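You operate a simulated robot arm through the tools that you are given. There is no shell and no other tool. Be economical: measure what you need, move in short steps, check, and stop when the job is done.

Carry out the task below with a simulated two-armed robot. There is one attempt and no reset: what you move stays moved.

Task
Wipe up the spill on the top of the freezer lid with the blue dish cloth and put it back.

It is judged by the outcome, as a careful person would: the job done as asked, and still so three seconds after it is handed in. It fails if anything else is knocked over, pushed out of place, dropped, spilled or broken. A push-on lid holds only when it is set on centred and level and pressed home; a screw cap is set on level and turned clockwise until tight. Flat cloth is picked up by pressing the open fingertips on it (5 to 10 N) and closing them slowly along it; thin cloth reads only 2 to 8 mm in the jaws.

Robot
Two 7-joint arms with two-finger grippers on one trunk, on a base that drives. Base frame: it is fixed to the floor where the robot stands at the start and does not move with it; the origin is under the middle of the robot, x ahead of it, y to its left, z up; the surface under the hand at the start is at about z = 848. Lengths are in mm, angles in rad, forces in N, time in s.
The left shoulder is at the start at [25, 213, 1181], the right one opposite. With the tool pointing down near the work surface each hand reaches from about 180 to 760 mm from the robot's upright axis, wherever it stands, measured 20 degrees to its own side. Payload 2.2 kg a hand.
The TCP of each hand is the grasp point between the finger pads, 19 mm short of the fingertips. In the tool frame z runs along the fingers and y along their closing line. The gripper opens to 116 mm. The gripper's body begins 70 mm behind the TCP.
Orientation is that of the tool frame in the base frame, as a unit quaternion [w, x, y, z]. With the fingers straight down and closing along the base's y, the tool's x points along the base's -x, its y along +y and its z along -z.

Tools
- The arms move only by the tool send_rows. It takes "left_steps", "right_steps" or both (then of equal length, played together; a hand with none holds still); each is a list of rows, each a list of 3 entries, a list of its own where there are three numbers: the shift along the tool's x, y, z in mm, then the turn, a rotation vector about the tool's x, y, z in rad, then the finger opening in mm, from 0 to 116. In form: [[[x, y, z], [wx, wy, wz], jaw], ...]. A call has 1 to 10 rows; each row is the pose to reach, as a shift and turn from the pose commanded when the call began, along the tool's axes at that moment. Each row takes 0.2 s and may step no farther than 50 mm and 0.15 rad from the row before; otherwise, or with a gripper value out of range, the whole call is refused. Where a pose cannot be reached the arm comes as near as it can. A force on the tool above 40 N (or 10 N above the force at the start of the call, whichever is more), or a blocked arm, ends the call early, and 0.2 s more pass. The fingers move at their own pace and stop on an object; they squeeze with about 21 N. The grip force told is the motor's: it shows also when the fingers shut on nothing. Time passes only in rows, and 0.2 s behind the last, so rows that repeat a pose let the fingers close. The reply holds the time, the measured pose of the TCP, the force on the tool along the base axes, the opening and the grip force, in the units named above and with some noise, with the torque about the TCP (base axes, N m) and any sound that the robot's microphone picked up, and new pictures: "pictures" is both (left out), scene, wrist or none (wrist: the cameras of the hands that moved).
- Cameras (640 x 400 px; columns grow to the right, rows downward): "scene" is now at [109.6, -38.4, 1356.6]; the picture's right is [-0.49, -0.87, 0.00], its down [-0.46, 0.26, -0.85] and it looks along [0.74, -0.41, -0.52] (base axes); focal length 268 px, centre (320, 200). "left" rides on the left gripper at [69, 15, -97] in its tool frame; the picture's right is [-0.21, 0.98, 0.00], its down [-0.76, -0.17, -0.63] and it looks along [-0.62, -0.14, 0.77] (tool axes); focal length 251 px, centre (320, 200). "right" rides on the right gripper at [69, -15, -97] in its tool frame; the picture's right is [0.21, 0.98, 0.00], its down [-0.76, 0.17, -0.63] and it looks along [-0.62, 0.14, 0.77] (tool axes); focal length 251 px, centre (320, 200). There is no depth. A picture from a camera that has moved, and an enlarged one, comes with that camera's place and axes in the base frame and with its lens. The place of the scene camera against the robot may be out by one fixed shift of up to 18 mm in any direction.
- lift_body(by): slides the trunk up (or, below 0, down) by that many mm; the arms and the scene camera ride with it, the base frame stays. It gives what a move gives, with no picture.
- roll_base(legs): drives the robot by 1 to 6 legs, each [ahead, left, turn to the left] in mm, mm and rad, along the robot's own axes; the way and the turn of a leg run together, so that a leg with both is an arc; at most 1500 mm and 3.142 rad a leg. The arms and the cameras ride along, it lands a little off, and it stops where it bumps. It gives what a move gives, and a new picture of the scene camera.
- aim_head(pan, tilt): turns the head with the scene camera to pan (to the left, within 1.396 rad either way) and tilt (down, from -0.506 to 1.204), counted from straight ahead of the robot. It gives what a move gives, and a new picture of the scene camera.
- inspect(camera, box): a new picture of the part [left, top, right, bottom] of that camera's present view, enlarged. No time passes.
- hand_in(): hands the job in; it is judged then, once.

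Go step by step. Nothing tells you exact positions but the pictures and the camera data: compare them with the known pose of the tool, close in by small moves and look again before you grip or let go. The budget is 120 turns and 260 pictures, counting those below and the enlarged ones. Unless the task says otherwise, let go and move clear before handing in, and close with one line.

The tools are called after "Request:" by a JSON object that holds its "method" and its "body". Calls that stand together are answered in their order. send_rows: Moves the arms, as the interface text tells. Its arguments: {"type":"object","properties":{"left_steps":{"type":"array"},"right_steps":{"type":"array"},"pictures":{"type":"string","enum":["both","scene","wrist","none"]}},"required":[]} The other tools are called the same way: lift_body (by) slides the trunk up or down; roll_base (legs) drives the base; aim_head (pan, tilt) turns the head that bears the scene camera; inspect (camera, box) takes an enlarged picture of a part of a camera's view; hand_in () hands the job in.

At the start:

```text
clock: 0.0
left_eef_pos: [472.2, -29.2, 1136.7]
left_orientation: [0.0, 0.0, 1.0, 0.001]
left_force: [1.1, -0.1, -0.6]
left_torque: [0.0, -0.02, -0.01]
left_width: 115.9
left_grasp_force: 0.2
right_eef_pos: [484.8, -467.4, 1092.2]
right_orientation: [-0.001, 0.0, 1.0, 0.001]
right_force: [0.1, -0.7, -0.1]
right_torque: [0.04, -0.01, 0.02]
right_width: 116.1
right_grasp_force: 0.0
trunk travel left (down, up): [-325.0, 165.0]
robot x, y, heading: [1.6, -1.7, 0.001]
head pan, tilt: [-0.508, 0.548]
```

scene: 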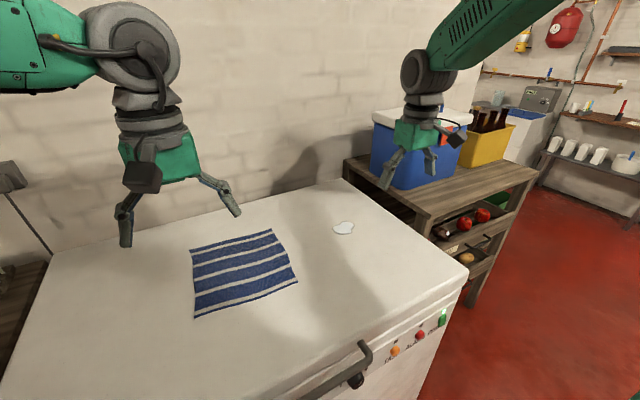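
right: 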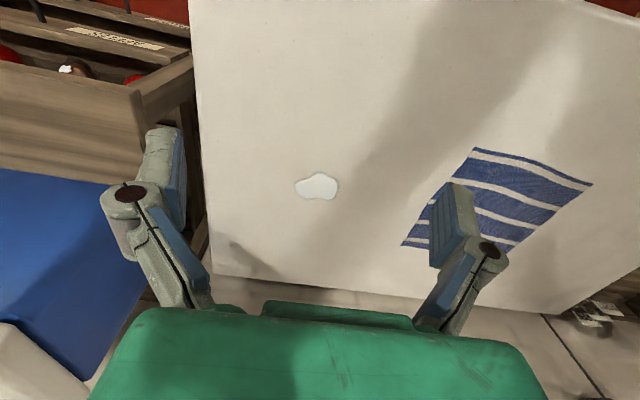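
left: 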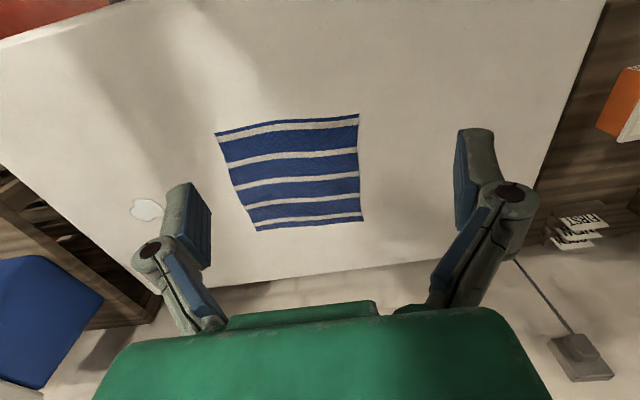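

The cloth lies at about x 540–765, y −210 to 20, and the spill is near (650, −423). I'll bring the right hand over the cloth's right part and move the left hand aside.

Request:
{"method": "send_rows", "body": {"right_steps": [[[-18, 33, 16], [0, 0, 0], 60], [[-37, 66, 32], [0, 0, 0], 60], [[-55, 99, 47], [0, 0, 0], 60], [[-73, 132, 63], [0, 0, 0], 60], [[-92, 165, 79], [0, 0, 0], 60], [[-110, 198, 95], [0, 0, 0], 60], [[-128, 231, 110], [0, 0, 0], 60], [[-147, 264, 126], [0, 0, 0], 60], [[-165, 292, 142], [0, 0, 0], 60], [[-165, 292, 142], [0, 0, 0], 60]], "left_steps": [[[5, 30, 0], [0, 0, 0], 116], [[10, 60, 0], [0, 0, 0], 116], [[15, 90, 0], [0, 0, 0], 116], [[20, 120, 0], [0, 0, 0], 116], [[25, 150, 0], [0, 0, 0], 116], [[30, 180, 0], [0, 0, 0], 116], [[40, 210, 0], [0, 0, 0], 116], [[50, 240, 0], [0, 0, 0], 116], [[50, 270, 0], [0, 0, 0], 116], [[50, 270, 0], [0, 0, 0], 116]]}}

```text
clock: 2.2
left_eef_pos: [419.2, 246.4, 1139.4]
left_orientation: [0.002, 0.0, 1.0, -0.001]
left_force: [0.0, -1.1, -0.1]
left_torque: [0.0, -0.01, 0.03]
left_width: 116.0
left_grasp_force: 0.0
right_eef_pos: [646.0, -170.5, 956.7]
right_orientation: [0.001, 0.0, 1.0, 0.0]
right_force: [-0.2, 0.0, -0.1]
right_torque: [0.02, 0.0, 0.0]
right_width: 59.9
right_grasp_force: 0.0
trunk travel left (down, up): [-325.0, 165.0]
robot x, y, heading: [0.3, -1.2, 0.003]
head pan, tilt: [-0.508, 0.548]
camera scene: at [109.8, -32.5, 1356.9], right [-0.49, -0.87, 0.0], down [-0.46, 0.25, -0.85], along [0.74, -0.42, -0.52], focal length 268 px, centre (320, 200)
camera right: at [577.7, -186.3, 1052.6], right [-0.21, 0.98, 0.0], down [0.75, 0.17, 0.63], along [0.62, 0.13, -0.77], focal length 251 px, centre (320, 200)
camera left: at [348.8, 262.6, 1235.8], right [0.21, 0.98, 0.0], down [0.75, -0.17, 0.64], along [0.62, -0.14, -0.77], focal length 251 px, centre (320, 200)
```

scene: 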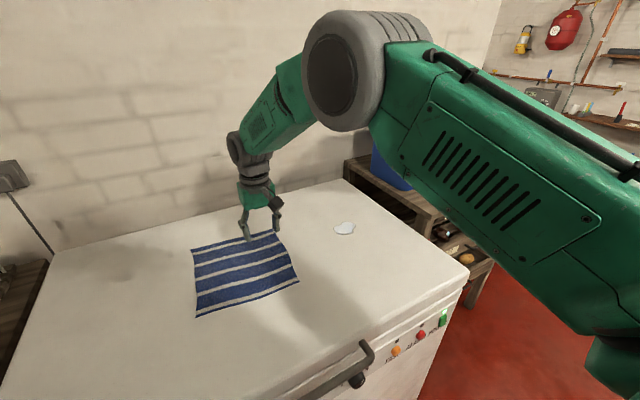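
right: 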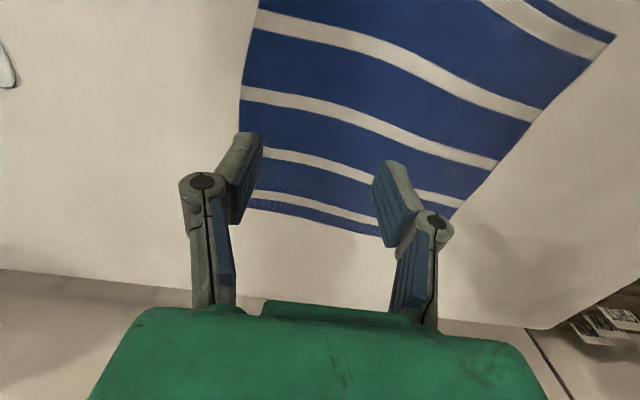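
left: 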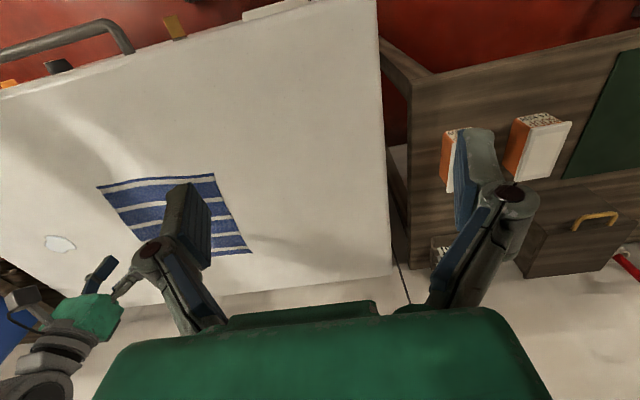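

The right wrist camera puts the cloth's right edge at y ≈ −225 to −235 and its centre near (655, −107). I'll shift a little and lower the hand to just above the cloth.

Request:
{"method": "send_rows", "body": {"right_steps": [[[-4, -14, 20], [0, 0, 0], 44], [[-8, -27, 40], [0, 0, 0], 44], [[-8, -27, 60], [0, 0, 0], 44], [[-8, -27, 72], [0, 0, 0], 44], [[-8, -27, 72], [0, 0, 0], 44]], "pictures": "wrist"}}

```text
clock: 3.4
left_eef_pos: [420.0, 246.8, 1138.3]
left_orientation: [0.002, 0.0, 1.0, 0.0]
left_force: [0.0, 0.2, 0.3]
left_torque: [0.0, 0.01, 0.01]
left_width: 115.9
left_grasp_force: 0.0
right_eef_pos: [654.6, -197.6, 881.1]
right_orientation: [0.002, 0.001, 1.0, -0.002]
right_force: [0.0, 0.4, 0.1]
right_torque: [0.0, -0.01, 0.03]
right_width: 44.2
right_grasp_force: 0.0
trunk travel left (down, up): [-325.0, 165.0]
robot x, y, heading: [-0.7, 1.2, -0.0]
head pan, tilt: [-0.508, 0.548]
camera right: at [585.5, -213.7, 977.8], right [-0.21, 0.98, 0.0], down [0.75, 0.17, 0.63], along [0.62, 0.13, -0.77], focal length 251 px, centre (320, 200)
```

right: 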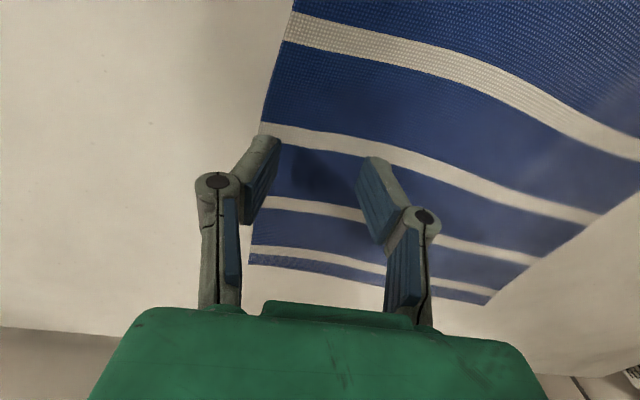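

The tips are about 13 mm above the cloth, just inside its edge. I'll shift 10 mm inward and lower slowly to contact.

Request:
{"method": "send_rows", "body": {"right_steps": [[[0, 10, 5], [0, 0, 0], 44], [[0, 10, 9], [0, 0, 0], 44], [[0, 10, 12], [0, 0, 0], 44], [[0, 10, 14], [0, 0, 0], 44], [[0, 10, 14], [0, 0, 0], 44]], "pictures": "none"}}

```text
clock: 4.6
left_eef_pos: [418.9, 246.6, 1139.5]
left_orientation: [0.002, 0.0, 1.0, -0.001]
left_force: [-0.6, -0.4, 0.2]
left_torque: [0.02, -0.03, 0.02]
left_width: 115.8
left_grasp_force: 0.1
right_eef_pos: [654.4, -188.6, 867.1]
right_orientation: [0.002, 0.001, 1.0, -0.002]
right_force: [0.4, -1.2, 12.1]
right_torque: [0.01, 0.04, 0.0]
right_width: 42.8
right_grasp_force: 0.0
trunk travel left (down, up): [-325.0, 165.0]
robot x, y, heading: [0.7, -0.4, 0.003]
head pan, tilt: [-0.508, 0.548]
```

Contact at 12 N; I'll ease off slightly and close slowly.

Request:
{"method": "send_rows", "body": {"right_steps": [[[0, 0, -0.6], [0, 0, 0], 40], [[0, 0, -0.6], [0, 0, 0], 34], [[0, 0, -0.6], [0, 0, 0], 28], [[0, 0, -0.6], [0, 0, 0], 22], [[0, 0, -0.6], [0, 0, 0], 16], [[0, 0, -0.6], [0, 0, 0], 11], [[0, 0, -0.6], [0, 0, 0], 6], [[0, 0, -0.6], [0, 0, 0], 2], [[0, 0, -0.6], [0, 0, 0], 0], [[0, 0, -0.6], [0, 0, 0], 0]], "pictures": "wrist"}}

```text
clock: 6.8
left_eef_pos: [419.6, 247.1, 1139.9]
left_orientation: [0.002, 0.0, 1.0, -0.001]
left_force: [-1.2, 0.3, 0.2]
left_torque: [-0.01, -0.01, -0.01]
left_width: 115.9
left_grasp_force: 0.1
right_eef_pos: [654.0, -187.4, 867.9]
right_orientation: [0.002, 0.0, 1.0, -0.002]
right_force: [1.2, -0.2, 13.9]
right_torque: [-0.01, -0.01, 0.0]
right_width: 3.5
right_grasp_force: 21.3
trunk travel left (down, up): [-325.0, 165.0]
robot x, y, heading: [0.4, -2.4, 0.001]
head pan, tilt: [-0.508, 0.548]
camera right: at [585.0, -203.0, 964.9], right [-0.21, 0.98, 0.0], down [0.75, 0.17, 0.64], along [0.62, 0.13, -0.77], focal length 251 px, centre (320, 200)
```

right: 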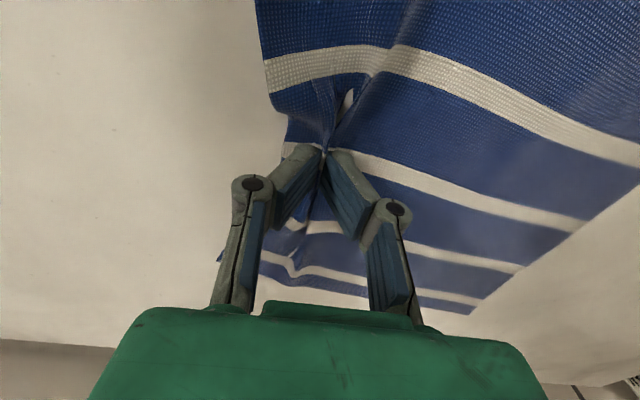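

A fold is gripped (3.5 mm). I'll lift slightly and drag the cloth toward the spill, stopping short to look.

Request:
{"method": "send_rows", "body": {"right_steps": [[[0, 0, -15], [0, 0, 0], 0], [[0, -25, -15], [0, 0, 0], 0], [[0, -50, -15], [0, 0, 0], 0], [[0, -75, -15], [0, 0, 0], 0], [[0, -100, -15], [0, 0, 0], 0], [[0, -125, -15], [0, 0, 0], 0], [[0, -145, -15], [0, 0, 0], 0], [[0, -145, -15], [0, 0, 0], 0]]}}

```text
clock: 8.6
left_eef_pos: [420.0, 244.2, 1139.6]
left_orientation: [0.002, -0.001, 1.0, -0.001]
left_force: [0.6, -0.3, -0.5]
left_torque: [0.03, -0.04, 0.02]
left_width: 115.9
left_grasp_force: 0.0
right_eef_pos: [652.9, -334.8, 883.7]
right_orientation: [0.002, 0.001, 1.0, -0.001]
right_force: [0.5, -0.3, -0.7]
right_torque: [-0.02, 0.0, 0.01]
right_width: 3.0
right_grasp_force: 21.2
trunk travel left (down, up): [-325.0, 165.0]
robot x, y, heading: [0.3, 0.3, -0.006]
head pan, tilt: [-0.508, 0.548]
camera scene: at [110.4, -34.4, 1356.7], right [-0.49, -0.87, 0.0], down [-0.46, 0.25, -0.85], along [0.74, -0.42, -0.52], focal length 268 px, centre (320, 200)
camera right: at [583.9, -348.9, 980.8], right [-0.21, 0.98, 0.0], down [0.76, 0.17, 0.63], along [0.62, 0.13, -0.77], focal length 251 px, centre (320, 200)
```

scene: 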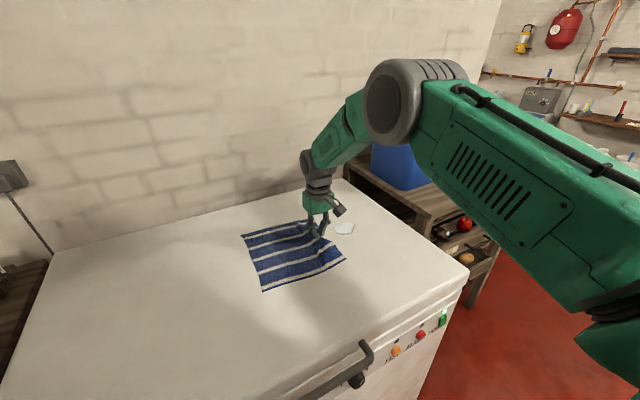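
right: 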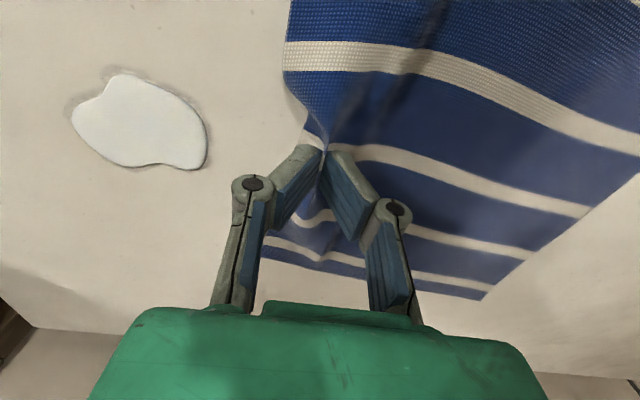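

The cloth trails flat. The spill spans x 632–685, y −469 to −400, so I'll press lightly and sweep across it at its middle.

Request:
{"method": "send_rows", "body": {"right_steps": [[[0, -25, 0], [0, 0, 0], 0], [[0, -50, 5], [0, 0, 0], 0], [[0, -55, 12], [0, 0, 0], 0], [[0, -58, 15], [0, 0, 0], 0], [[0, -75, 15], [0, 0, 0], 0], [[0, -95, 15], [0, 0, 0], 0], [[0, -115, 15], [0, 0, 0], 0], [[0, -135, 15], [0, 0, 0], 0], [[0, -152, 15], [0, 0, 0], 0], [[0, -152, 15], [0, 0, 0], 0]]}}

```text
clock: 10.8
left_eef_pos: [418.9, 247.1, 1138.9]
left_orientation: [0.002, 0.0, 1.0, -0.001]
left_force: [0.3, 0.1, 0.3]
left_torque: [0.03, 0.02, 0.04]
left_width: 116.2
left_grasp_force: 0.1
right_eef_pos: [657.2, -486.2, 867.8]
right_orientation: [0.001, 0.0, 1.0, -0.001]
right_force: [0.1, -0.4, 3.2]
right_torque: [-0.03, 0.02, -0.01]
right_width: 3.3
right_grasp_force: 21.4
trunk travel left (down, up): [-325.0, 165.0]
robot x, y, heading: [1.1, 1.6, 0.001]
head pan, tilt: [-0.508, 0.548]
camera scene: at [109.9, -35.0, 1356.8], right [-0.49, -0.87, 0.0], down [-0.46, 0.25, -0.85], along [0.74, -0.42, -0.52], focal length 268 px, centre (320, 200)
camera right: at [587.2, -501.4, 965.3], right [-0.21, 0.98, 0.0], down [0.75, 0.17, 0.63], along [0.62, 0.13, -0.77], focal length 251 px, centre (320, 200)
```

scene: 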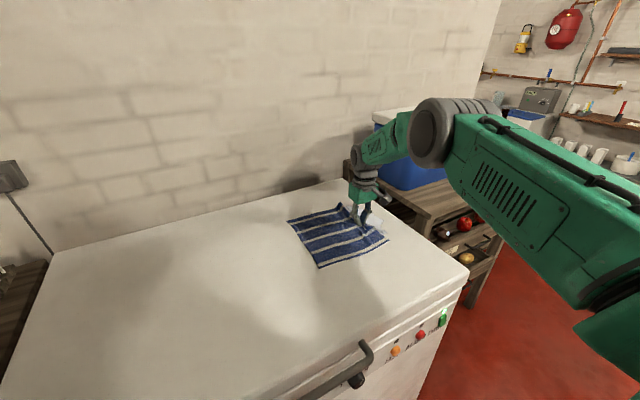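
right: 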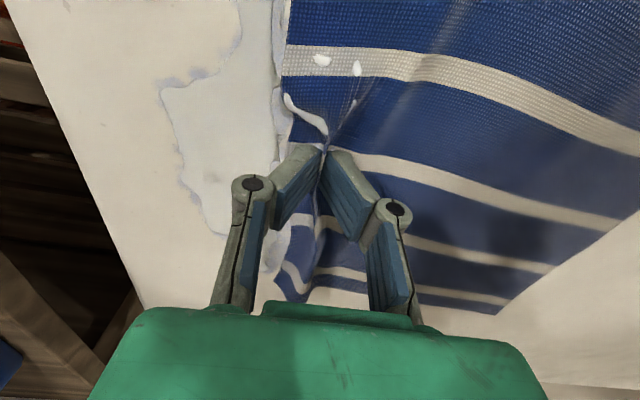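

The liquid was pushed ahead of the cloth's leading edge, so I'll look closely before going on.

Request:
{"method": "inspect", "body": {"camera": "right", "box": [100, 0, 420, 320]}}

Request:
{"method": "inspect", "body": {"camera": "scene", "box": [270, 160, 470, 285]}}

```text
1.25 times, centred on (260, 160) of right
camera zoom: at [587.2, -501.4, 965.3], right [-0.21, 0.98, 0.0], down [0.75, 0.17, 0.63], along [0.62, 0.13, -0.77], focal length 314 px, centre (395, 250)
```

zoom: 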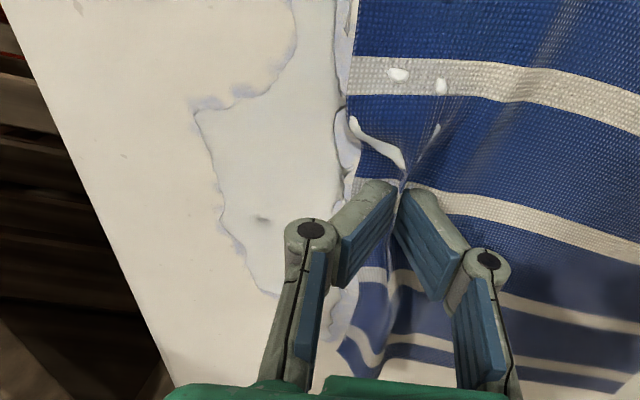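

```text
3.20 times, centred on (370, 222) of scene
camera zoom: at [109.9, -35.0, 1356.8], right [-0.49, -0.87, 0.0], down [-0.46, 0.25, -0.85], along [0.74, -0.42, -0.52], focal length 858 px, centre (160, 128)
```

zoom: 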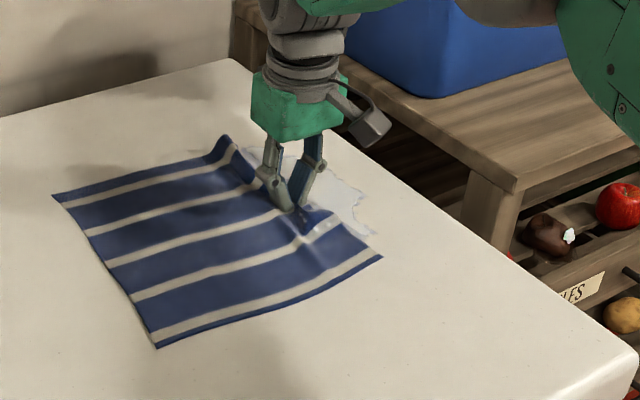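

The film now runs out to y ≈ −565; the lid edge is near −615. I'll lift the leading edge over it, lay the cloth down on top, and later wipe back toward the middle.

Request:
{"method": "send_rows", "body": {"right_steps": [[[0, 0, -15], [0, 0, 0], 0], [[0, 10, -35], [0, 0, 0], 0], [[0, -10, -50], [0, 0, 0], 0], [[0, -35, -50], [0, 0, 0], 0], [[0, -60, -45], [0, 0, 0], 0], [[0, -75, -35], [0, 0, 0], 0], [[0, -78, -20], [0, 0, 0], 0], [[0, -78, -10], [0, 0, 0], 0], [[0, -78, -8], [0, 0, 0], 0]]}}

```text
clock: 12.8
left_eef_pos: [418.9, 243.9, 1139.1]
left_orientation: [0.003, 0.0, 1.0, 0.0]
left_force: [-0.6, -0.8, 0.4]
left_torque: [-0.01, 0.01, 0.02]
left_width: 116.0
left_grasp_force: 0.0
right_eef_pos: [656.1, -566.5, 876.9]
right_orientation: [0.002, 0.0, 1.0, 0.0]
right_force: [1.2, 0.0, 1.8]
right_torque: [0.0, 0.02, 0.02]
right_width: 3.4
right_grasp_force: 21.2
trunk travel left (down, up): [-325.0, 165.0]
robot x, y, heading: [0.7, -3.0, 0.001]
head pan, tilt: [-0.508, 0.548]
camera scene: at [110.1, -35.8, 1356.7], right [-0.49, -0.87, 0.0], down [-0.46, 0.25, -0.85], along [0.74, -0.42, -0.52], focal length 268 px, centre (320, 200)
camera right: at [587.1, -580.9, 973.0], right [-0.21, 0.98, 0.0], down [0.75, 0.17, 0.63], along [0.62, 0.14, -0.77], focal length 251 px, centre (320, 200)
```

scene: 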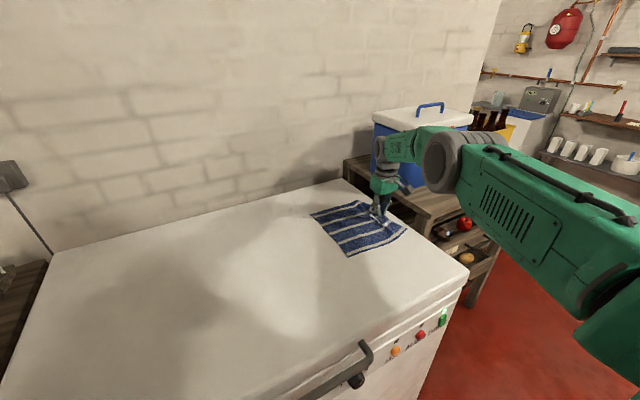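
right: 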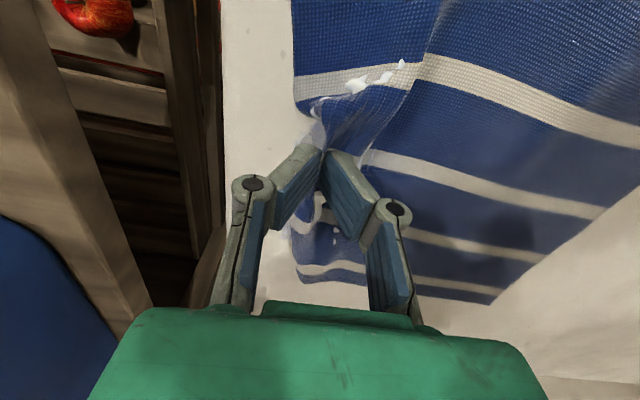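

The cloth now covers the liquid. I'll press down, release, and raise the hand to look.

Request:
{"method": "send_rows", "body": {"right_steps": [[[0, 0, 5], [0, 0, 0], 0], [[0, 0, 8], [0, 0, 0], 0], [[0, 0, 9], [0, 0, 0], 0], [[0, 0, 7], [0, 0, 0], 10], [[0, 0, 5], [0, 0, 0], 30], [[0, 0, -20], [0, 0, 0], 40], [[0, 40, -60], [0, 0, 0], 40], [[0, 80, -90], [0, 0, 0], 0], [[0, 80, -90], [0, 0, 0], 0]]}}

```text
refused: row 7 steps farther than a row can; nothing moved
```

Request:
{"method": "send_rows", "body": {"right_steps": [[[0, 0, 5], [0, 0, 0], 0], [[0, 0, 8], [0, 0, 0], 0], [[0, 0, 9], [0, 0, 0], 0], [[0, 0, 7], [0, 0, 0], 10], [[0, 0, 5], [0, 0, 0], 30], [[0, 0, -20], [0, 0, 0], 40], [[0, 25, -60], [0, 0, 0], 40], [[0, 60, -90], [0, 0, 0], 0], [[0, 80, -90], [0, 0, 0], 0]]}}

```text
clock: 14.8
left_eef_pos: [420.9, 246.9, 1139.2]
left_orientation: [0.0, 0.0, 1.0, 0.0]
left_force: [0.4, 0.6, 0.5]
left_torque: [-0.05, 0.02, 0.02]
left_width: 115.9
left_grasp_force: 0.0
right_eef_pos: [657.2, -480.9, 967.7]
right_orientation: [0.001, 0.0, 1.0, -0.001]
right_force: [0.0, 0.7, -0.2]
right_torque: [0.02, -0.01, 0.0]
right_width: 0.1
right_grasp_force: 21.0
trunk travel left (down, up): [-325.0, 165.0]
robot x, y, heading: [3.2, 1.5, 0.001]
head pan, tilt: [-0.508, 0.548]
camera scene: at [110.8, -33.4, 1356.6], right [-0.49, -0.87, 0.0], down [-0.46, 0.25, -0.85], along [0.74, -0.42, -0.52], focal length 268 px, centre (320, 200)
camera right: at [588.2, -496.6, 1063.6], right [-0.21, 0.98, 0.0], down [0.76, 0.17, 0.63], along [0.62, 0.13, -0.77], focal length 251 px, centre (320, 200)
```

scene: 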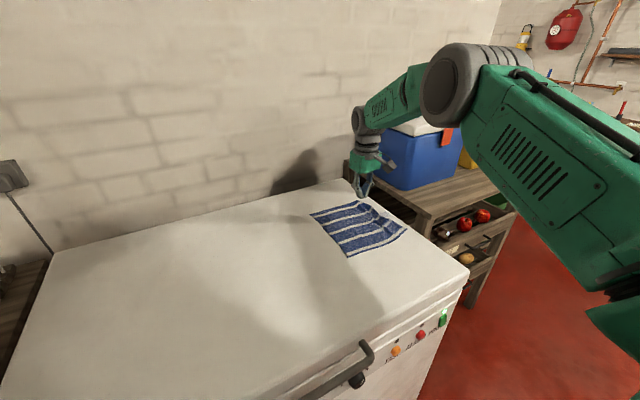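
right: 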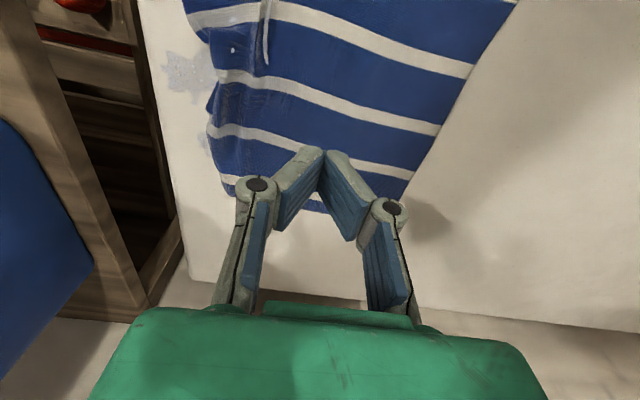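

Request:
{"method": "inspect", "body": {"camera": "right", "box": [130, 0, 330, 220]}}

Request:
{"method": "inspect", "body": {"camera": "scene", "box": [290, 180, 450, 280]}}

```text
1.82 times, centred on (230, 110) of right
camera zoom: at [588.2, -496.6, 1063.6], right [-0.21, 0.98, 0.0], down [0.76, 0.17, 0.63], along [0.62, 0.13, -0.77], focal length 457 px, centre (484, 364)
```

zoom: 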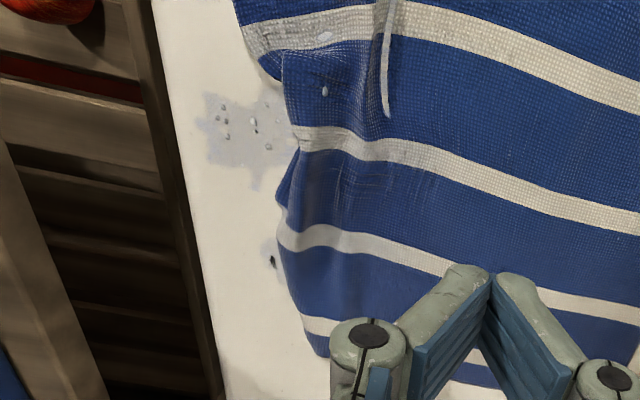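

```text
4.00 times, centred on (370, 230) of scene
camera zoom: at [110.8, -33.4, 1356.6], right [-0.49, -0.87, 0.0], down [-0.46, 0.25, -0.85], along [0.74, -0.42, -0.52], focal length 1072 px, centre (120, 80)
```

zoom: 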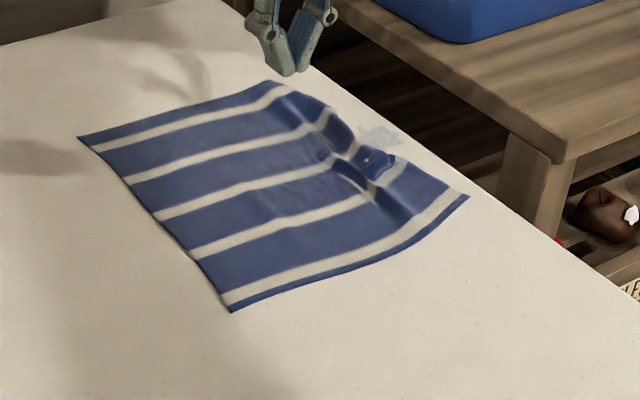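

Most has been taken up; a film remains at about x 620–720, y −580 to −608, just beyond the cloth's edge and near the lid's edge. I'll re-pinch the cloth edge to lay it over that and wipe inward.

Request:
{"method": "send_rows", "body": {"right_steps": [[[5, -30, 30], [0, 0, 0], 40], [[10, -55, 60], [0, 0, 0], 40], [[10, -66, 85], [0, 0, 0], 40], [[10, -66, 90], [0, 0, 0], 40], [[10, -66, 90], [0, 0, 0], 40]], "pictures": "wrist"}}

```text
clock: 16.0
left_eef_pos: [419.4, 244.6, 1140.0]
left_orientation: [0.002, 0.0, 1.0, -0.001]
left_force: [-0.2, 0.9, 0.5]
left_torque: [0.0, 0.0, 0.0]
left_width: 115.9
left_grasp_force: 0.1
right_eef_pos: [645.5, -551.2, 874.4]
right_orientation: [0.0, 0.0, 1.0, 0.0]
right_force: [-0.7, -0.2, -0.6]
right_torque: [0.04, -0.04, -0.01]
right_width: 39.9
right_grasp_force: 0.1
trunk travel left (down, up): [-325.0, 165.0]
robot x, y, heading: [4.8, -1.5, -0.001]
head pan, tilt: [-0.508, 0.548]
camera right: at [575.7, -565.6, 971.3], right [-0.21, 0.98, 0.0], down [0.76, 0.17, 0.63], along [0.62, 0.14, -0.77], focal length 251 px, centre (320, 200)
```

right: 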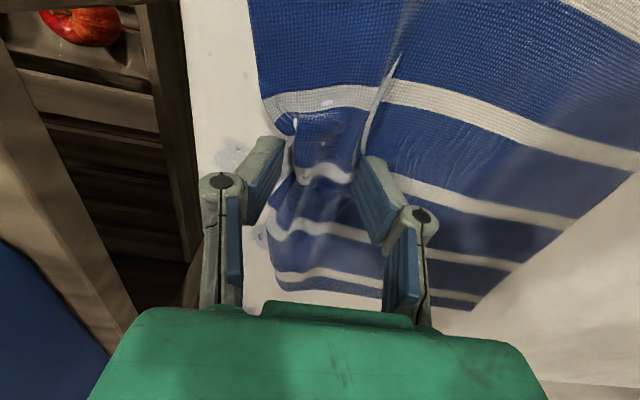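

The ridge sits between the fingers, so I'll lower to contact and close.

Request:
{"method": "send_rows", "body": {"right_steps": [[[0, 2, 4], [0, 0, 0], 40], [[0, 3, 6], [0, 0, 0], 38], [[0, 3, 6], [0, 0, 0], 30], [[0, 3, 6], [0, 0, 0], 22], [[0, 3, 6], [0, 0, 0], 14], [[0, 3, 6], [0, 0, 0], 7], [[0, 3, 6], [0, 0, 0], 2], [[0, 3, 6], [0, 0, 0], 0], [[0, 3, 6], [0, 0, 0], 0]], "pictures": "wrist"}}

```text
clock: 18.0
left_eef_pos: [419.6, 244.8, 1138.8]
left_orientation: [0.002, 0.0, 1.0, 0.0]
left_force: [-0.4, 0.9, -0.6]
left_torque: [0.02, 0.0, -0.01]
left_width: 116.0
left_grasp_force: 0.1
right_eef_pos: [644.8, -547.0, 869.4]
right_orientation: [0.001, 0.0, 1.0, 0.0]
right_force: [-0.6, 0.6, -0.5]
right_torque: [0.06, 0.02, 0.0]
right_width: 4.5
right_grasp_force: 20.7
trunk travel left (down, up): [-325.0, 165.0]
robot x, y, heading: [-0.9, -1.1, 0.001]
head pan, tilt: [-0.508, 0.548]
camera right: at [576.2, -562.8, 966.1], right [-0.21, 0.98, 0.0], down [0.76, 0.17, 0.63], along [0.62, 0.14, -0.77], focal length 251 px, centre (320, 200)
```

right: 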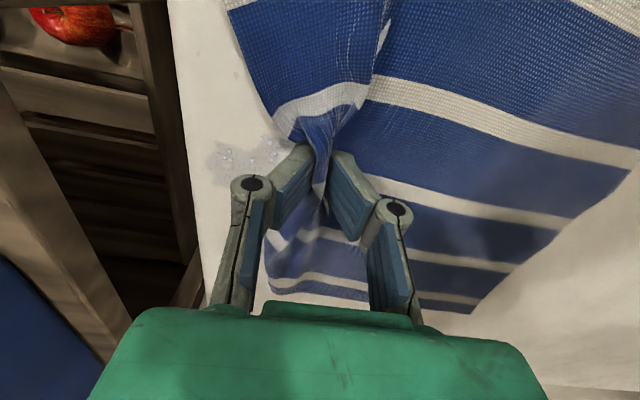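

The edge is gripped. I'll carry it over to the film near the lid edge, press, and wipe inward.

Request:
{"method": "send_rows", "body": {"right_steps": [[[-4, 0, -25], [0, 0, 0], 0], [[-8, -25, -35], [0, 0, 0], 0], [[-8, -50, -30], [0, 0, 0], 0], [[-8, -60, -15], [0, 0, 0], 0], [[-8, -60, 0], [0, 0, 0], 0], [[-8, -60, 3], [0, 0, 0], 0], [[-8, -45, 3], [0, 0, 0], 0], [[-8, -25, 3], [0, 0, 0], 0], [[-8, -5, 3], [0, 0, 0], 0], [[-8, -5, -30], [0, 0, 0], 0]], "pictures": "wrist"}}

```text
clock: 20.2
left_eef_pos: [418.9, 244.6, 1140.2]
left_orientation: [0.002, -0.001, 1.0, -0.002]
left_force: [-0.5, -0.5, 0.8]
left_torque: [0.02, -0.05, -0.03]
left_width: 116.1
left_grasp_force: 0.1
right_eef_pos: [653.1, -552.5, 899.5]
right_orientation: [0.001, 0.0, 1.0, 0.0]
right_force: [-0.5, 0.4, 0.7]
right_torque: [0.05, -0.01, -0.04]
right_width: 4.2
right_grasp_force: 20.7
right hand out of reach, approached as far as the arm can: row 4, 5, 6, 7
trunk travel left (down, up): [-325.0, 165.0]
robot x, y, heading: [-0.4, -2.0, -0.001]
head pan, tilt: [-0.508, 0.548]
camera right: at [584.0, -567.7, 996.7], right [-0.22, 0.98, 0.0], down [0.76, 0.17, 0.63], along [0.62, 0.14, -0.77], focal length 251 px, centre (320, 200)
```

right: 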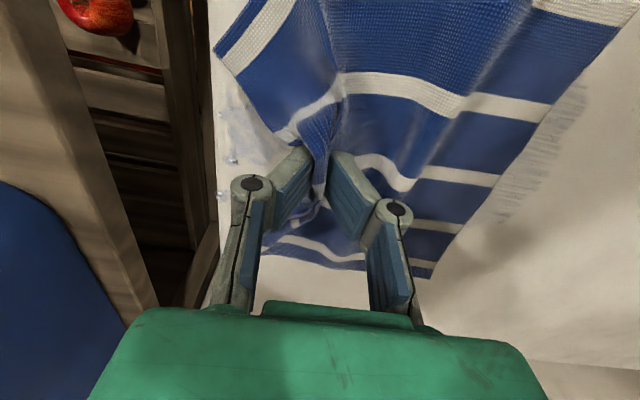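

That spot is slightly out of reach, so I'll lay the cloth down, release, raise the hand, and then move the base to the right.

Request:
{"method": "send_rows", "body": {"right_steps": [[[0, -8, 15], [0, 0, 0], 0], [[0, -8, 28], [0, 0, 0], 0], [[0, -8, 26], [0, 0, 0], 20], [[0, -8, 0], [0, 0, 0], 40], [[0, 10, -40], [0, 0, 0], 40], [[0, 45, -70], [0, 0, 0], 40], [[0, 85, -95], [0, 0, 0], 40], [[0, 125, -110], [0, 0, 0], 40], [[0, 160, -110], [0, 0, 0], 40]], "pictures": "none"}}

Request:
{"method": "roll_base", "body": {"legs": [[0, -180, 0]]}}

Request:
{"method": "inspect", "body": {"camera": "right", "box": [0, 0, 640, 400]}}

```text
clock: 22.2
left_eef_pos: [420.4, 246.9, 1138.8]
left_orientation: [0.001, 0.0, 1.0, -0.002]
left_force: [-0.5, 0.0, -0.1]
left_torque: [0.03, 0.0, -0.03]
left_width: 116.1
left_grasp_force: 0.0
right_eef_pos: [652.3, -388.9, 1010.8]
right_orientation: [0.001, 0.001, 1.0, -0.002]
right_force: [0.7, 0.1, -0.1]
right_torque: [0.0, -0.02, 0.04]
right_width: 40.2
right_grasp_force: 0.0
trunk travel left (down, up): [-325.0, 165.0]
robot x, y, heading: [-1.7, -0.9, 0.002]
head pan, tilt: [-0.508, 0.548]
```

```text
clock: 23.7
left_eef_pos: [420.9, 79.5, 1137.2]
left_orientation: [0.0, 0.0, 1.0, -0.006]
left_force: [-0.1, -0.3, -1.2]
left_torque: [-0.05, 0.0, -0.01]
left_width: 116.0
left_grasp_force: 0.1
right_eef_pos: [651.2, -558.0, 1014.6]
right_orientation: [0.0, 0.0, 1.0, -0.006]
right_force: [1.0, 1.3, 0.3]
right_torque: [-0.05, 0.0, 0.0]
right_width: 40.2
right_grasp_force: 0.1
trunk travel left (down, up): [-325.0, 165.0]
robot x, y, heading: [-0.9, -176.0, -0.001]
head pan, tilt: [-0.508, 0.548]
camera scene: at [110.7, -188.6, 1357.2], right [-0.49, -0.87, 0.02], down [-0.46, 0.24, -0.86], along [0.74, -0.42, -0.52], focal length 268 px, centre (320, 200)
```

scene: 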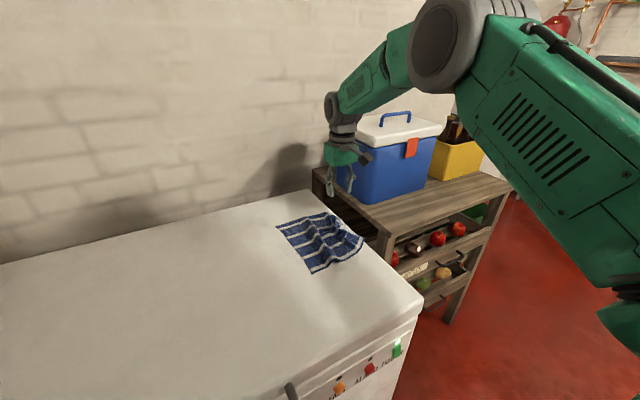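

```text
1.00 times, centred on (320, 200) of right (not enlarged: the box is as wide or as high as the picture)
camera zoom: at [582.4, -571.6, 1110.8], right [-0.21, 0.98, -0.01], down [0.76, 0.17, 0.63], along [0.62, 0.13, -0.77], focal length 251 px, centre (320, 200)
```

zoom: 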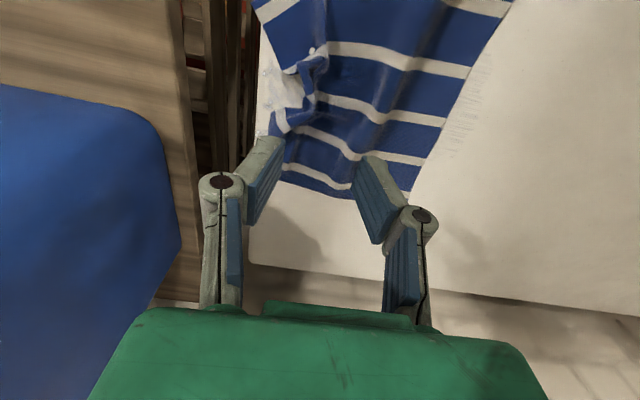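

I'm now better placed. A few zooms will show the remaining residue.

Request:
{"method": "inspect", "body": {"camera": "right", "box": [235, 0, 395, 200]}}

Request:
{"method": "inspect", "body": {"camera": "right", "box": [400, 0, 560, 200]}}

Request:
{"method": "inspect", "body": {"camera": "scene", "box": [250, 190, 410, 290]}}

```text
2.00 times, centred on (315, 100) of right
camera zoom: at [582.4, -571.6, 1110.8], right [-0.21, 0.98, -0.01], down [0.76, 0.17, 0.63], along [0.62, 0.13, -0.77], focal length 503 px, centre (330, 400)
```

zoom: 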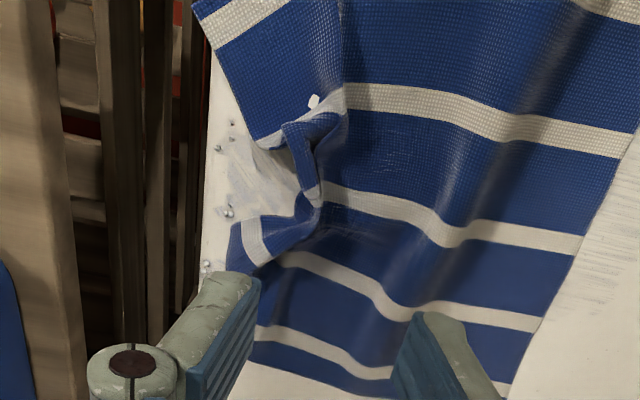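

```text
2.00 times, centred on (480, 100) of right
camera zoom: at [582.4, -571.6, 1110.8], right [-0.21, 0.98, -0.01], down [0.76, 0.17, 0.63], along [0.62, 0.13, -0.77], focal length 503 px, centre (0, 400)
```

zoom: 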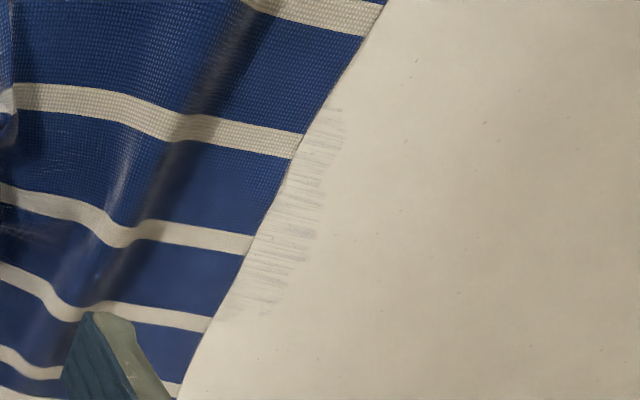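

```text
4.00 times, centred on (330, 240) of scene
camera zoom: at [110.7, -188.6, 1357.2], right [-0.49, -0.87, 0.02], down [-0.46, 0.24, -0.86], along [0.74, -0.42, -0.52], focal length 1072 px, centre (280, 40)
```

zoom: 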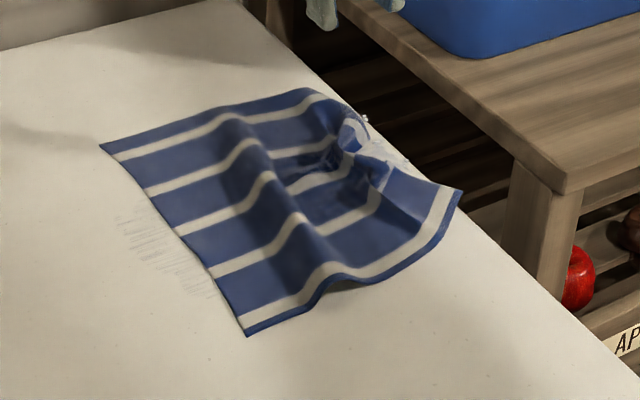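

Beads remain along the lid edge (y ≈ −606 to −615) and a faint streak film is at y ≈ −400. I'll grip the folded-back edge again and carry it over the lid edge to cover the beads.

Request:
{"method": "send_rows", "body": {"right_steps": [[[2, -2, 35], [0, 0, 0], 50], [[4, -5, 70], [0, 0, 0], 50], [[4, -5, 105], [0, 0, 0], 50], [[4, -5, 130], [0, 0, 0], 50], [[4, -5, 132], [0, 0, 0], 50], [[4, -5, 132], [0, 0, 0], 50]], "pictures": "wrist"}}

```text
clock: 25.1
left_eef_pos: [415.3, 71.6, 1140.4]
left_orientation: [0.003, 0.0, 1.0, -0.001]
left_force: [0.4, 0.2, 0.3]
left_torque: [-0.02, 0.03, -0.01]
left_width: 116.1
left_grasp_force: 0.0
right_eef_pos: [643.6, -568.1, 881.4]
right_orientation: [0.004, 0.0, 1.0, -0.001]
right_force: [0.5, -0.1, 1.0]
right_torque: [-0.03, 0.01, 0.03]
right_width: 50.0
right_grasp_force: 0.1
trunk travel left (down, up): [-325.0, 165.0]
robot x, y, heading: [2.3, -174.8, -0.001]
head pan, tilt: [-0.508, 0.548]
camera right: at [574.3, -584.3, 976.9], right [-0.22, 0.98, 0.0], down [0.75, 0.17, 0.64], along [0.62, 0.14, -0.77], focal length 251 px, centre (320, 200)
```

right: 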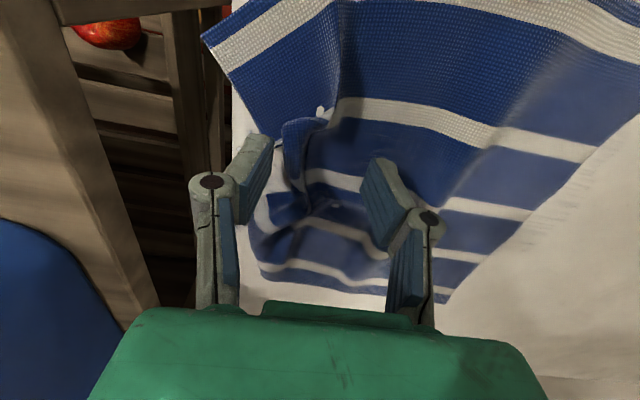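

The folded edge is between the fingers; I'll lower and close.

Request:
{"method": "send_rows", "body": {"right_steps": [[[0, 2, 5], [0, 0, 0], 50], [[0, 3, 9], [0, 0, 0], 46], [[0, 3, 12], [0, 0, 0], 38], [[0, 3, 12], [0, 0, 0], 30], [[0, 3, 12], [0, 0, 0], 22], [[0, 3, 12], [0, 0, 0], 14], [[0, 3, 12], [0, 0, 0], 7], [[0, 3, 12], [0, 0, 0], 2], [[0, 3, 12], [0, 0, 0], 0], [[0, 3, 12], [0, 0, 0], 0]], "pictures": "wrist"}}

```text
clock: 27.3
left_eef_pos: [414.2, 57.0, 1144.6]
left_orientation: [0.005, 0.001, 1.0, 0.005]
left_force: [0.2, -0.7, 0.9]
left_torque: [0.04, 0.03, 0.02]
left_width: 116.2
left_grasp_force: 0.0
right_eef_pos: [643.7, -576.8, 868.1]
right_orientation: [0.005, 0.0, 1.0, 0.005]
right_force: [-0.1, 7.1, 26.2]
right_torque: [0.44, 0.0, 0.01]
right_width: 3.8
right_grasp_force: 20.9
trunk travel left (down, up): [-325.0, 165.0]
robot x, y, heading: [-2.9, -175.9, 0.0]
head pan, tilt: [-0.508, 0.548]
camera right: at [574.2, -592.4, 963.8], right [-0.21, 0.98, 0.01], down [0.75, 0.16, 0.64], along [0.63, 0.14, -0.77], focal length 251 px, centre (320, 200)
```

right: 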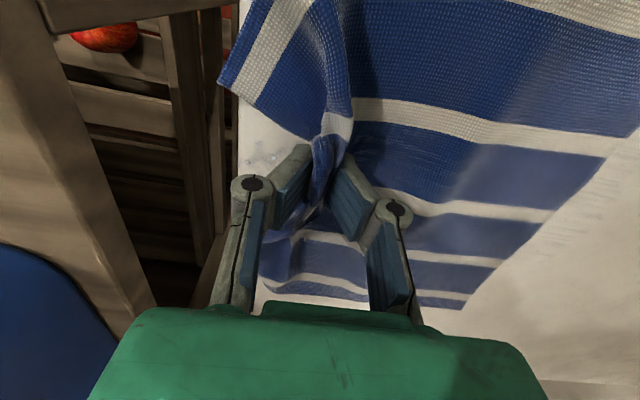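

The edge is pinched. I'll lift, carry it to y ≈ −605, press gently and wipe inward.

Request:
{"method": "send_rows", "body": {"right_steps": [[[0, 0, -20], [0, 0, 0], 0], [[0, -20, -28], [0, 0, 0], 0], [[0, -38, -20], [0, 0, 0], 0], [[0, -38, -8], [0, 0, 0], 0], [[0, -38, -3], [0, 0, 0], 0]], "pictures": "wrist"}}

```text
clock: 28.5
left_eef_pos: [415.8, 60.4, 1142.6]
left_orientation: [0.003, 0.001, 1.0, 0.003]
left_force: [0.2, -0.6, -0.8]
left_torque: [0.02, -0.05, 0.02]
left_width: 116.1
left_grasp_force: 0.1
right_eef_pos: [644.2, -614.2, 869.4]
right_orientation: [0.003, 0.0, 1.0, 0.004]
right_force: [0.8, -0.2, 1.9]
right_torque: [0.04, 0.02, 0.01]
right_width: 3.7
right_grasp_force: 20.9
trunk travel left (down, up): [-325.0, 165.0]
robot x, y, heading: [0.1, -174.2, -0.007]
head pan, tilt: [-0.508, 0.548]
camera right: at [574.2, -629.3, 965.0], right [-0.21, 0.98, 0.0], down [0.75, 0.16, 0.64], along [0.62, 0.14, -0.77], focal length 251 px, centre (320, 200)
```

right: 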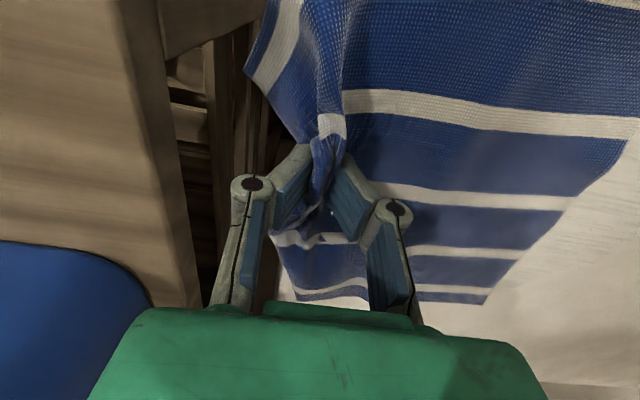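

The cloth now reaches the lid edge. I'll press and wipe inward, then repeat farther back.

Request:
{"method": "send_rows", "body": {"right_steps": [[[0, 2, 2], [0, 0, 0], 0], [[0, 15, 2.5], [0, 0, 0], 0], [[0, 30, 2.5], [0, 0, 0], 0], [[0, 45, 2.5], [0, 0, 0], 0], [[0, 45, -20], [0, 0, 0], 0], [[-25, 25, -25], [0, 0, 0], 0], [[-28, 0, -15], [0, 0, 0], 0], [[-28, 0, 2], [0, 0, 0], 0], [[-28, 22, 2.5], [0, 0, 0], 0], [[-28, 45, 2.5], [0, 0, 0], 0]], "pictures": "wrist"}}

Request:
{"method": "send_rows", "body": {"right_steps": [[[0, 0, -20], [0, 0, 0], 0], [[-25, -25, -25], [0, 0, 0], 0], [[-30, -47, -15], [0, 0, 0], 0], [[-30, -47, 1], [0, 0, 0], 0], [[-30, -25, 1], [0, 0, 0], 0], [[-30, 0, 1], [0, 0, 0], 0], [[-30, 10, -20], [0, 0, 0], 0], [[0, 20, -50], [0, 0, 0], 0]], "pictures": "wrist"}}

```text
clock: 30.7
left_eef_pos: [416.1, 64.0, 1141.7]
left_orientation: [0.003, 0.001, 1.0, 0.002]
left_force: [0.1, 0.2, 0.3]
left_torque: [-0.03, -0.02, -0.02]
left_width: 115.8
left_grasp_force: 0.0
right_eef_pos: [672.9, -566.8, 867.8]
right_orientation: [0.003, 0.0, 1.0, 0.001]
right_force: [-0.1, -0.8, 5.4]
right_torque: [-0.01, 0.04, 0.02]
right_width: 3.9
right_grasp_force: 21.1
trunk travel left (down, up): [-325.0, 165.0]
robot x, y, heading: [1.7, -175.6, -0.001]
head pan, tilt: [-0.508, 0.548]
camera right: at [603.6, -581.7, 964.9], right [-0.21, 0.98, 0.0], down [0.75, 0.16, 0.64], along [0.62, 0.14, -0.77], focal length 251 px, centre (320, 200)
```

right: 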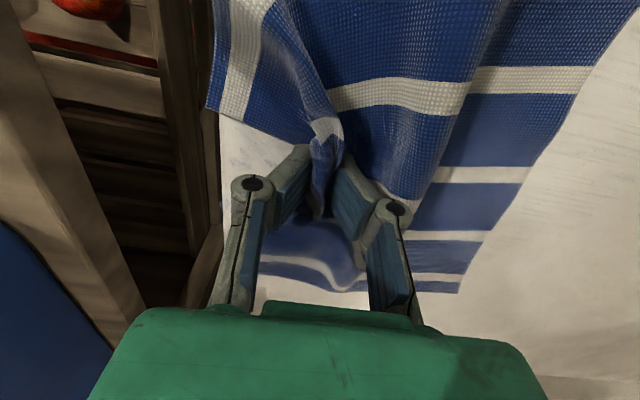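

```text
clock: 32.5
left_eef_pos: [415.1, 61.2, 1141.9]
left_orientation: [0.004, 0.001, 1.0, 0.002]
left_force: [-0.1, 0.9, 0.0]
left_torque: [0.03, 0.0, 0.01]
left_width: 115.9
left_grasp_force: 0.0
right_eef_pos: [715.7, -554.7, 916.3]
right_orientation: [0.001, -0.001, 1.0, 0.003]
right_force: [-1.2, 0.7, -0.5]
right_torque: [0.02, -0.02, -0.01]
right_width: 3.8
right_grasp_force: 21.2
right hand out of reach, approached as far as the arm can: row 6, 7, 8
trunk travel left (down, up): [-325.0, 165.0]
robot x, y, heading: [1.2, -175.1, -0.002]
head pan, tilt: [-0.508, 0.548]
camera right: at [647.0, -570.6, 1011.8], right [-0.21, 0.98, 0.01], down [0.76, 0.16, 0.64], along [0.62, 0.14, -0.77], focal length 251 px, centre (320, 200)
```

right: 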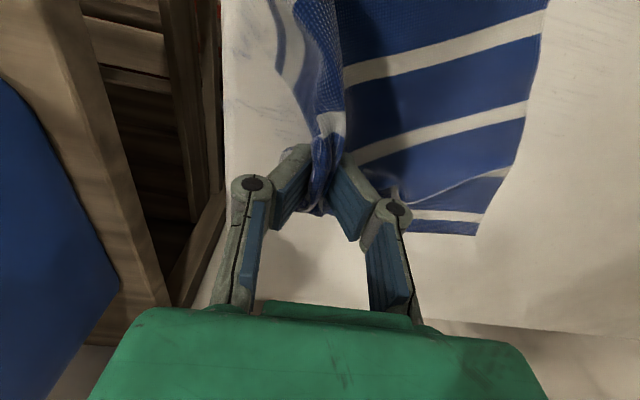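

I'll lift the cloth right up and bring it inward to expose and inspect the lid.

Request:
{"method": "send_rows", "body": {"right_steps": [[[15, 15, -40], [0, 0, 0], 0], [[30, 30, -80], [0, 0, 0], 0], [[45, 45, -120], [0, 0, 0], 0], [[60, 60, -160], [0, 0, 0], 0], [[60, 90, -195], [0, 0, 0], 0], [[60, 130, -210], [0, 0, 0], 0], [[60, 175, -210], [0, 0, 0], 0], [[60, 220, -210], [0, 0, 0], 0], [[60, 265, -210], [0, 0, 0], 0], [[60, 300, -210], [0, 0, 0], 0]]}}

Request:
{"method": "inspect", "body": {"camera": "scene", "box": [220, 170, 420, 295]}}

```text
clock: 34.7
left_eef_pos: [416.5, 63.7, 1142.6]
left_orientation: [0.003, 0.001, 1.0, 0.003]
left_force: [-0.4, 0.1, 0.1]
left_torque: [-0.03, -0.01, 0.0]
left_width: 115.8
left_grasp_force: 0.1
right_eef_pos: [671.9, -241.0, 1130.3]
right_orientation: [0.0, 0.001, 1.0, 0.001]
right_force: [1.0, 1.3, 0.7]
right_torque: [0.0, 0.01, 0.04]
right_width: 3.9
right_grasp_force: 21.1
right hand out of reach, approached as far as the arm can: row 1, 2, 3, 4, 5, 6, 7, 8, 9, 10
trunk travel left (down, up): [-325.0, 165.0]
robot x, y, heading: [-0.8, -170.7, -0.003]
head pan, tilt: [-0.508, 0.548]
camera scene: at [109.8, -205.8, 1356.8], right [-0.49, -0.87, 0.01], down [-0.46, 0.25, -0.85], along [0.74, -0.42, -0.52], focal length 268 px, centre (320, 200)
camera right: at [602.7, -256.6, 1226.5], right [-0.21, 0.98, 0.0], down [0.76, 0.16, 0.63], along [0.62, 0.14, -0.77], focal length 251 px, centre (320, 200)
```

scene: 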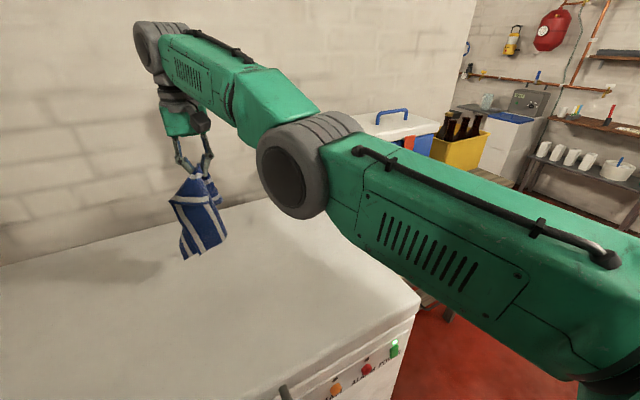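
right: 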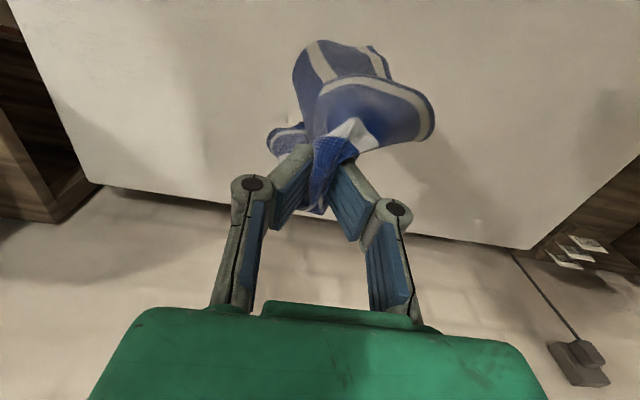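

```text
3.20 times, centred on (320, 232) of scene
camera zoom: at [109.8, -205.8, 1356.8], right [-0.49, -0.87, 0.01], down [-0.46, 0.25, -0.85], along [0.74, -0.42, -0.52], focal length 858 px, centre (320, 96)
```

zoom: 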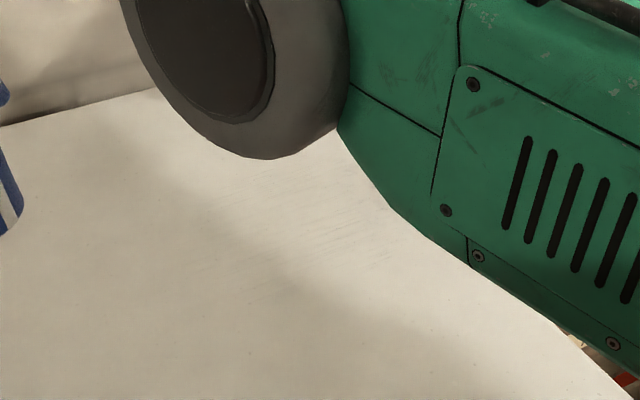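

The cloth hangs free. I'll check the lid's right part through the wrist camera.

Request:
{"method": "inspect", "body": {"camera": "right", "box": [0, 0, 300, 200]}}

Request:
{"method": "inspect", "body": {"camera": "left", "box": [0, 0, 400, 300]}}

```text
2.00 times, centred on (150, 100) of right
camera zoom: at [602.7, -256.6, 1226.5], right [-0.21, 0.98, 0.0], down [0.76, 0.16, 0.63], along [0.62, 0.14, -0.77], focal length 503 px, centre (660, 400)
```

zoom: 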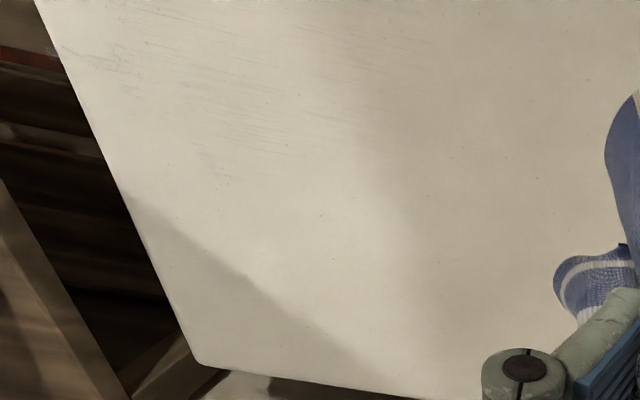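

```text
1.33 times, centred on (200, 150) of left
camera zoom: at [345.4, 79.9, 1238.1], right [0.22, 0.98, 0.01], down [0.75, -0.17, 0.64], along [0.62, -0.13, -0.77], focal length 335 px, centre (480, 267)
```

zoom: 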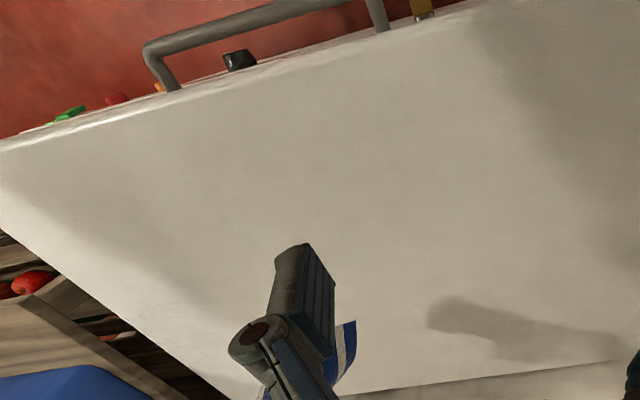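

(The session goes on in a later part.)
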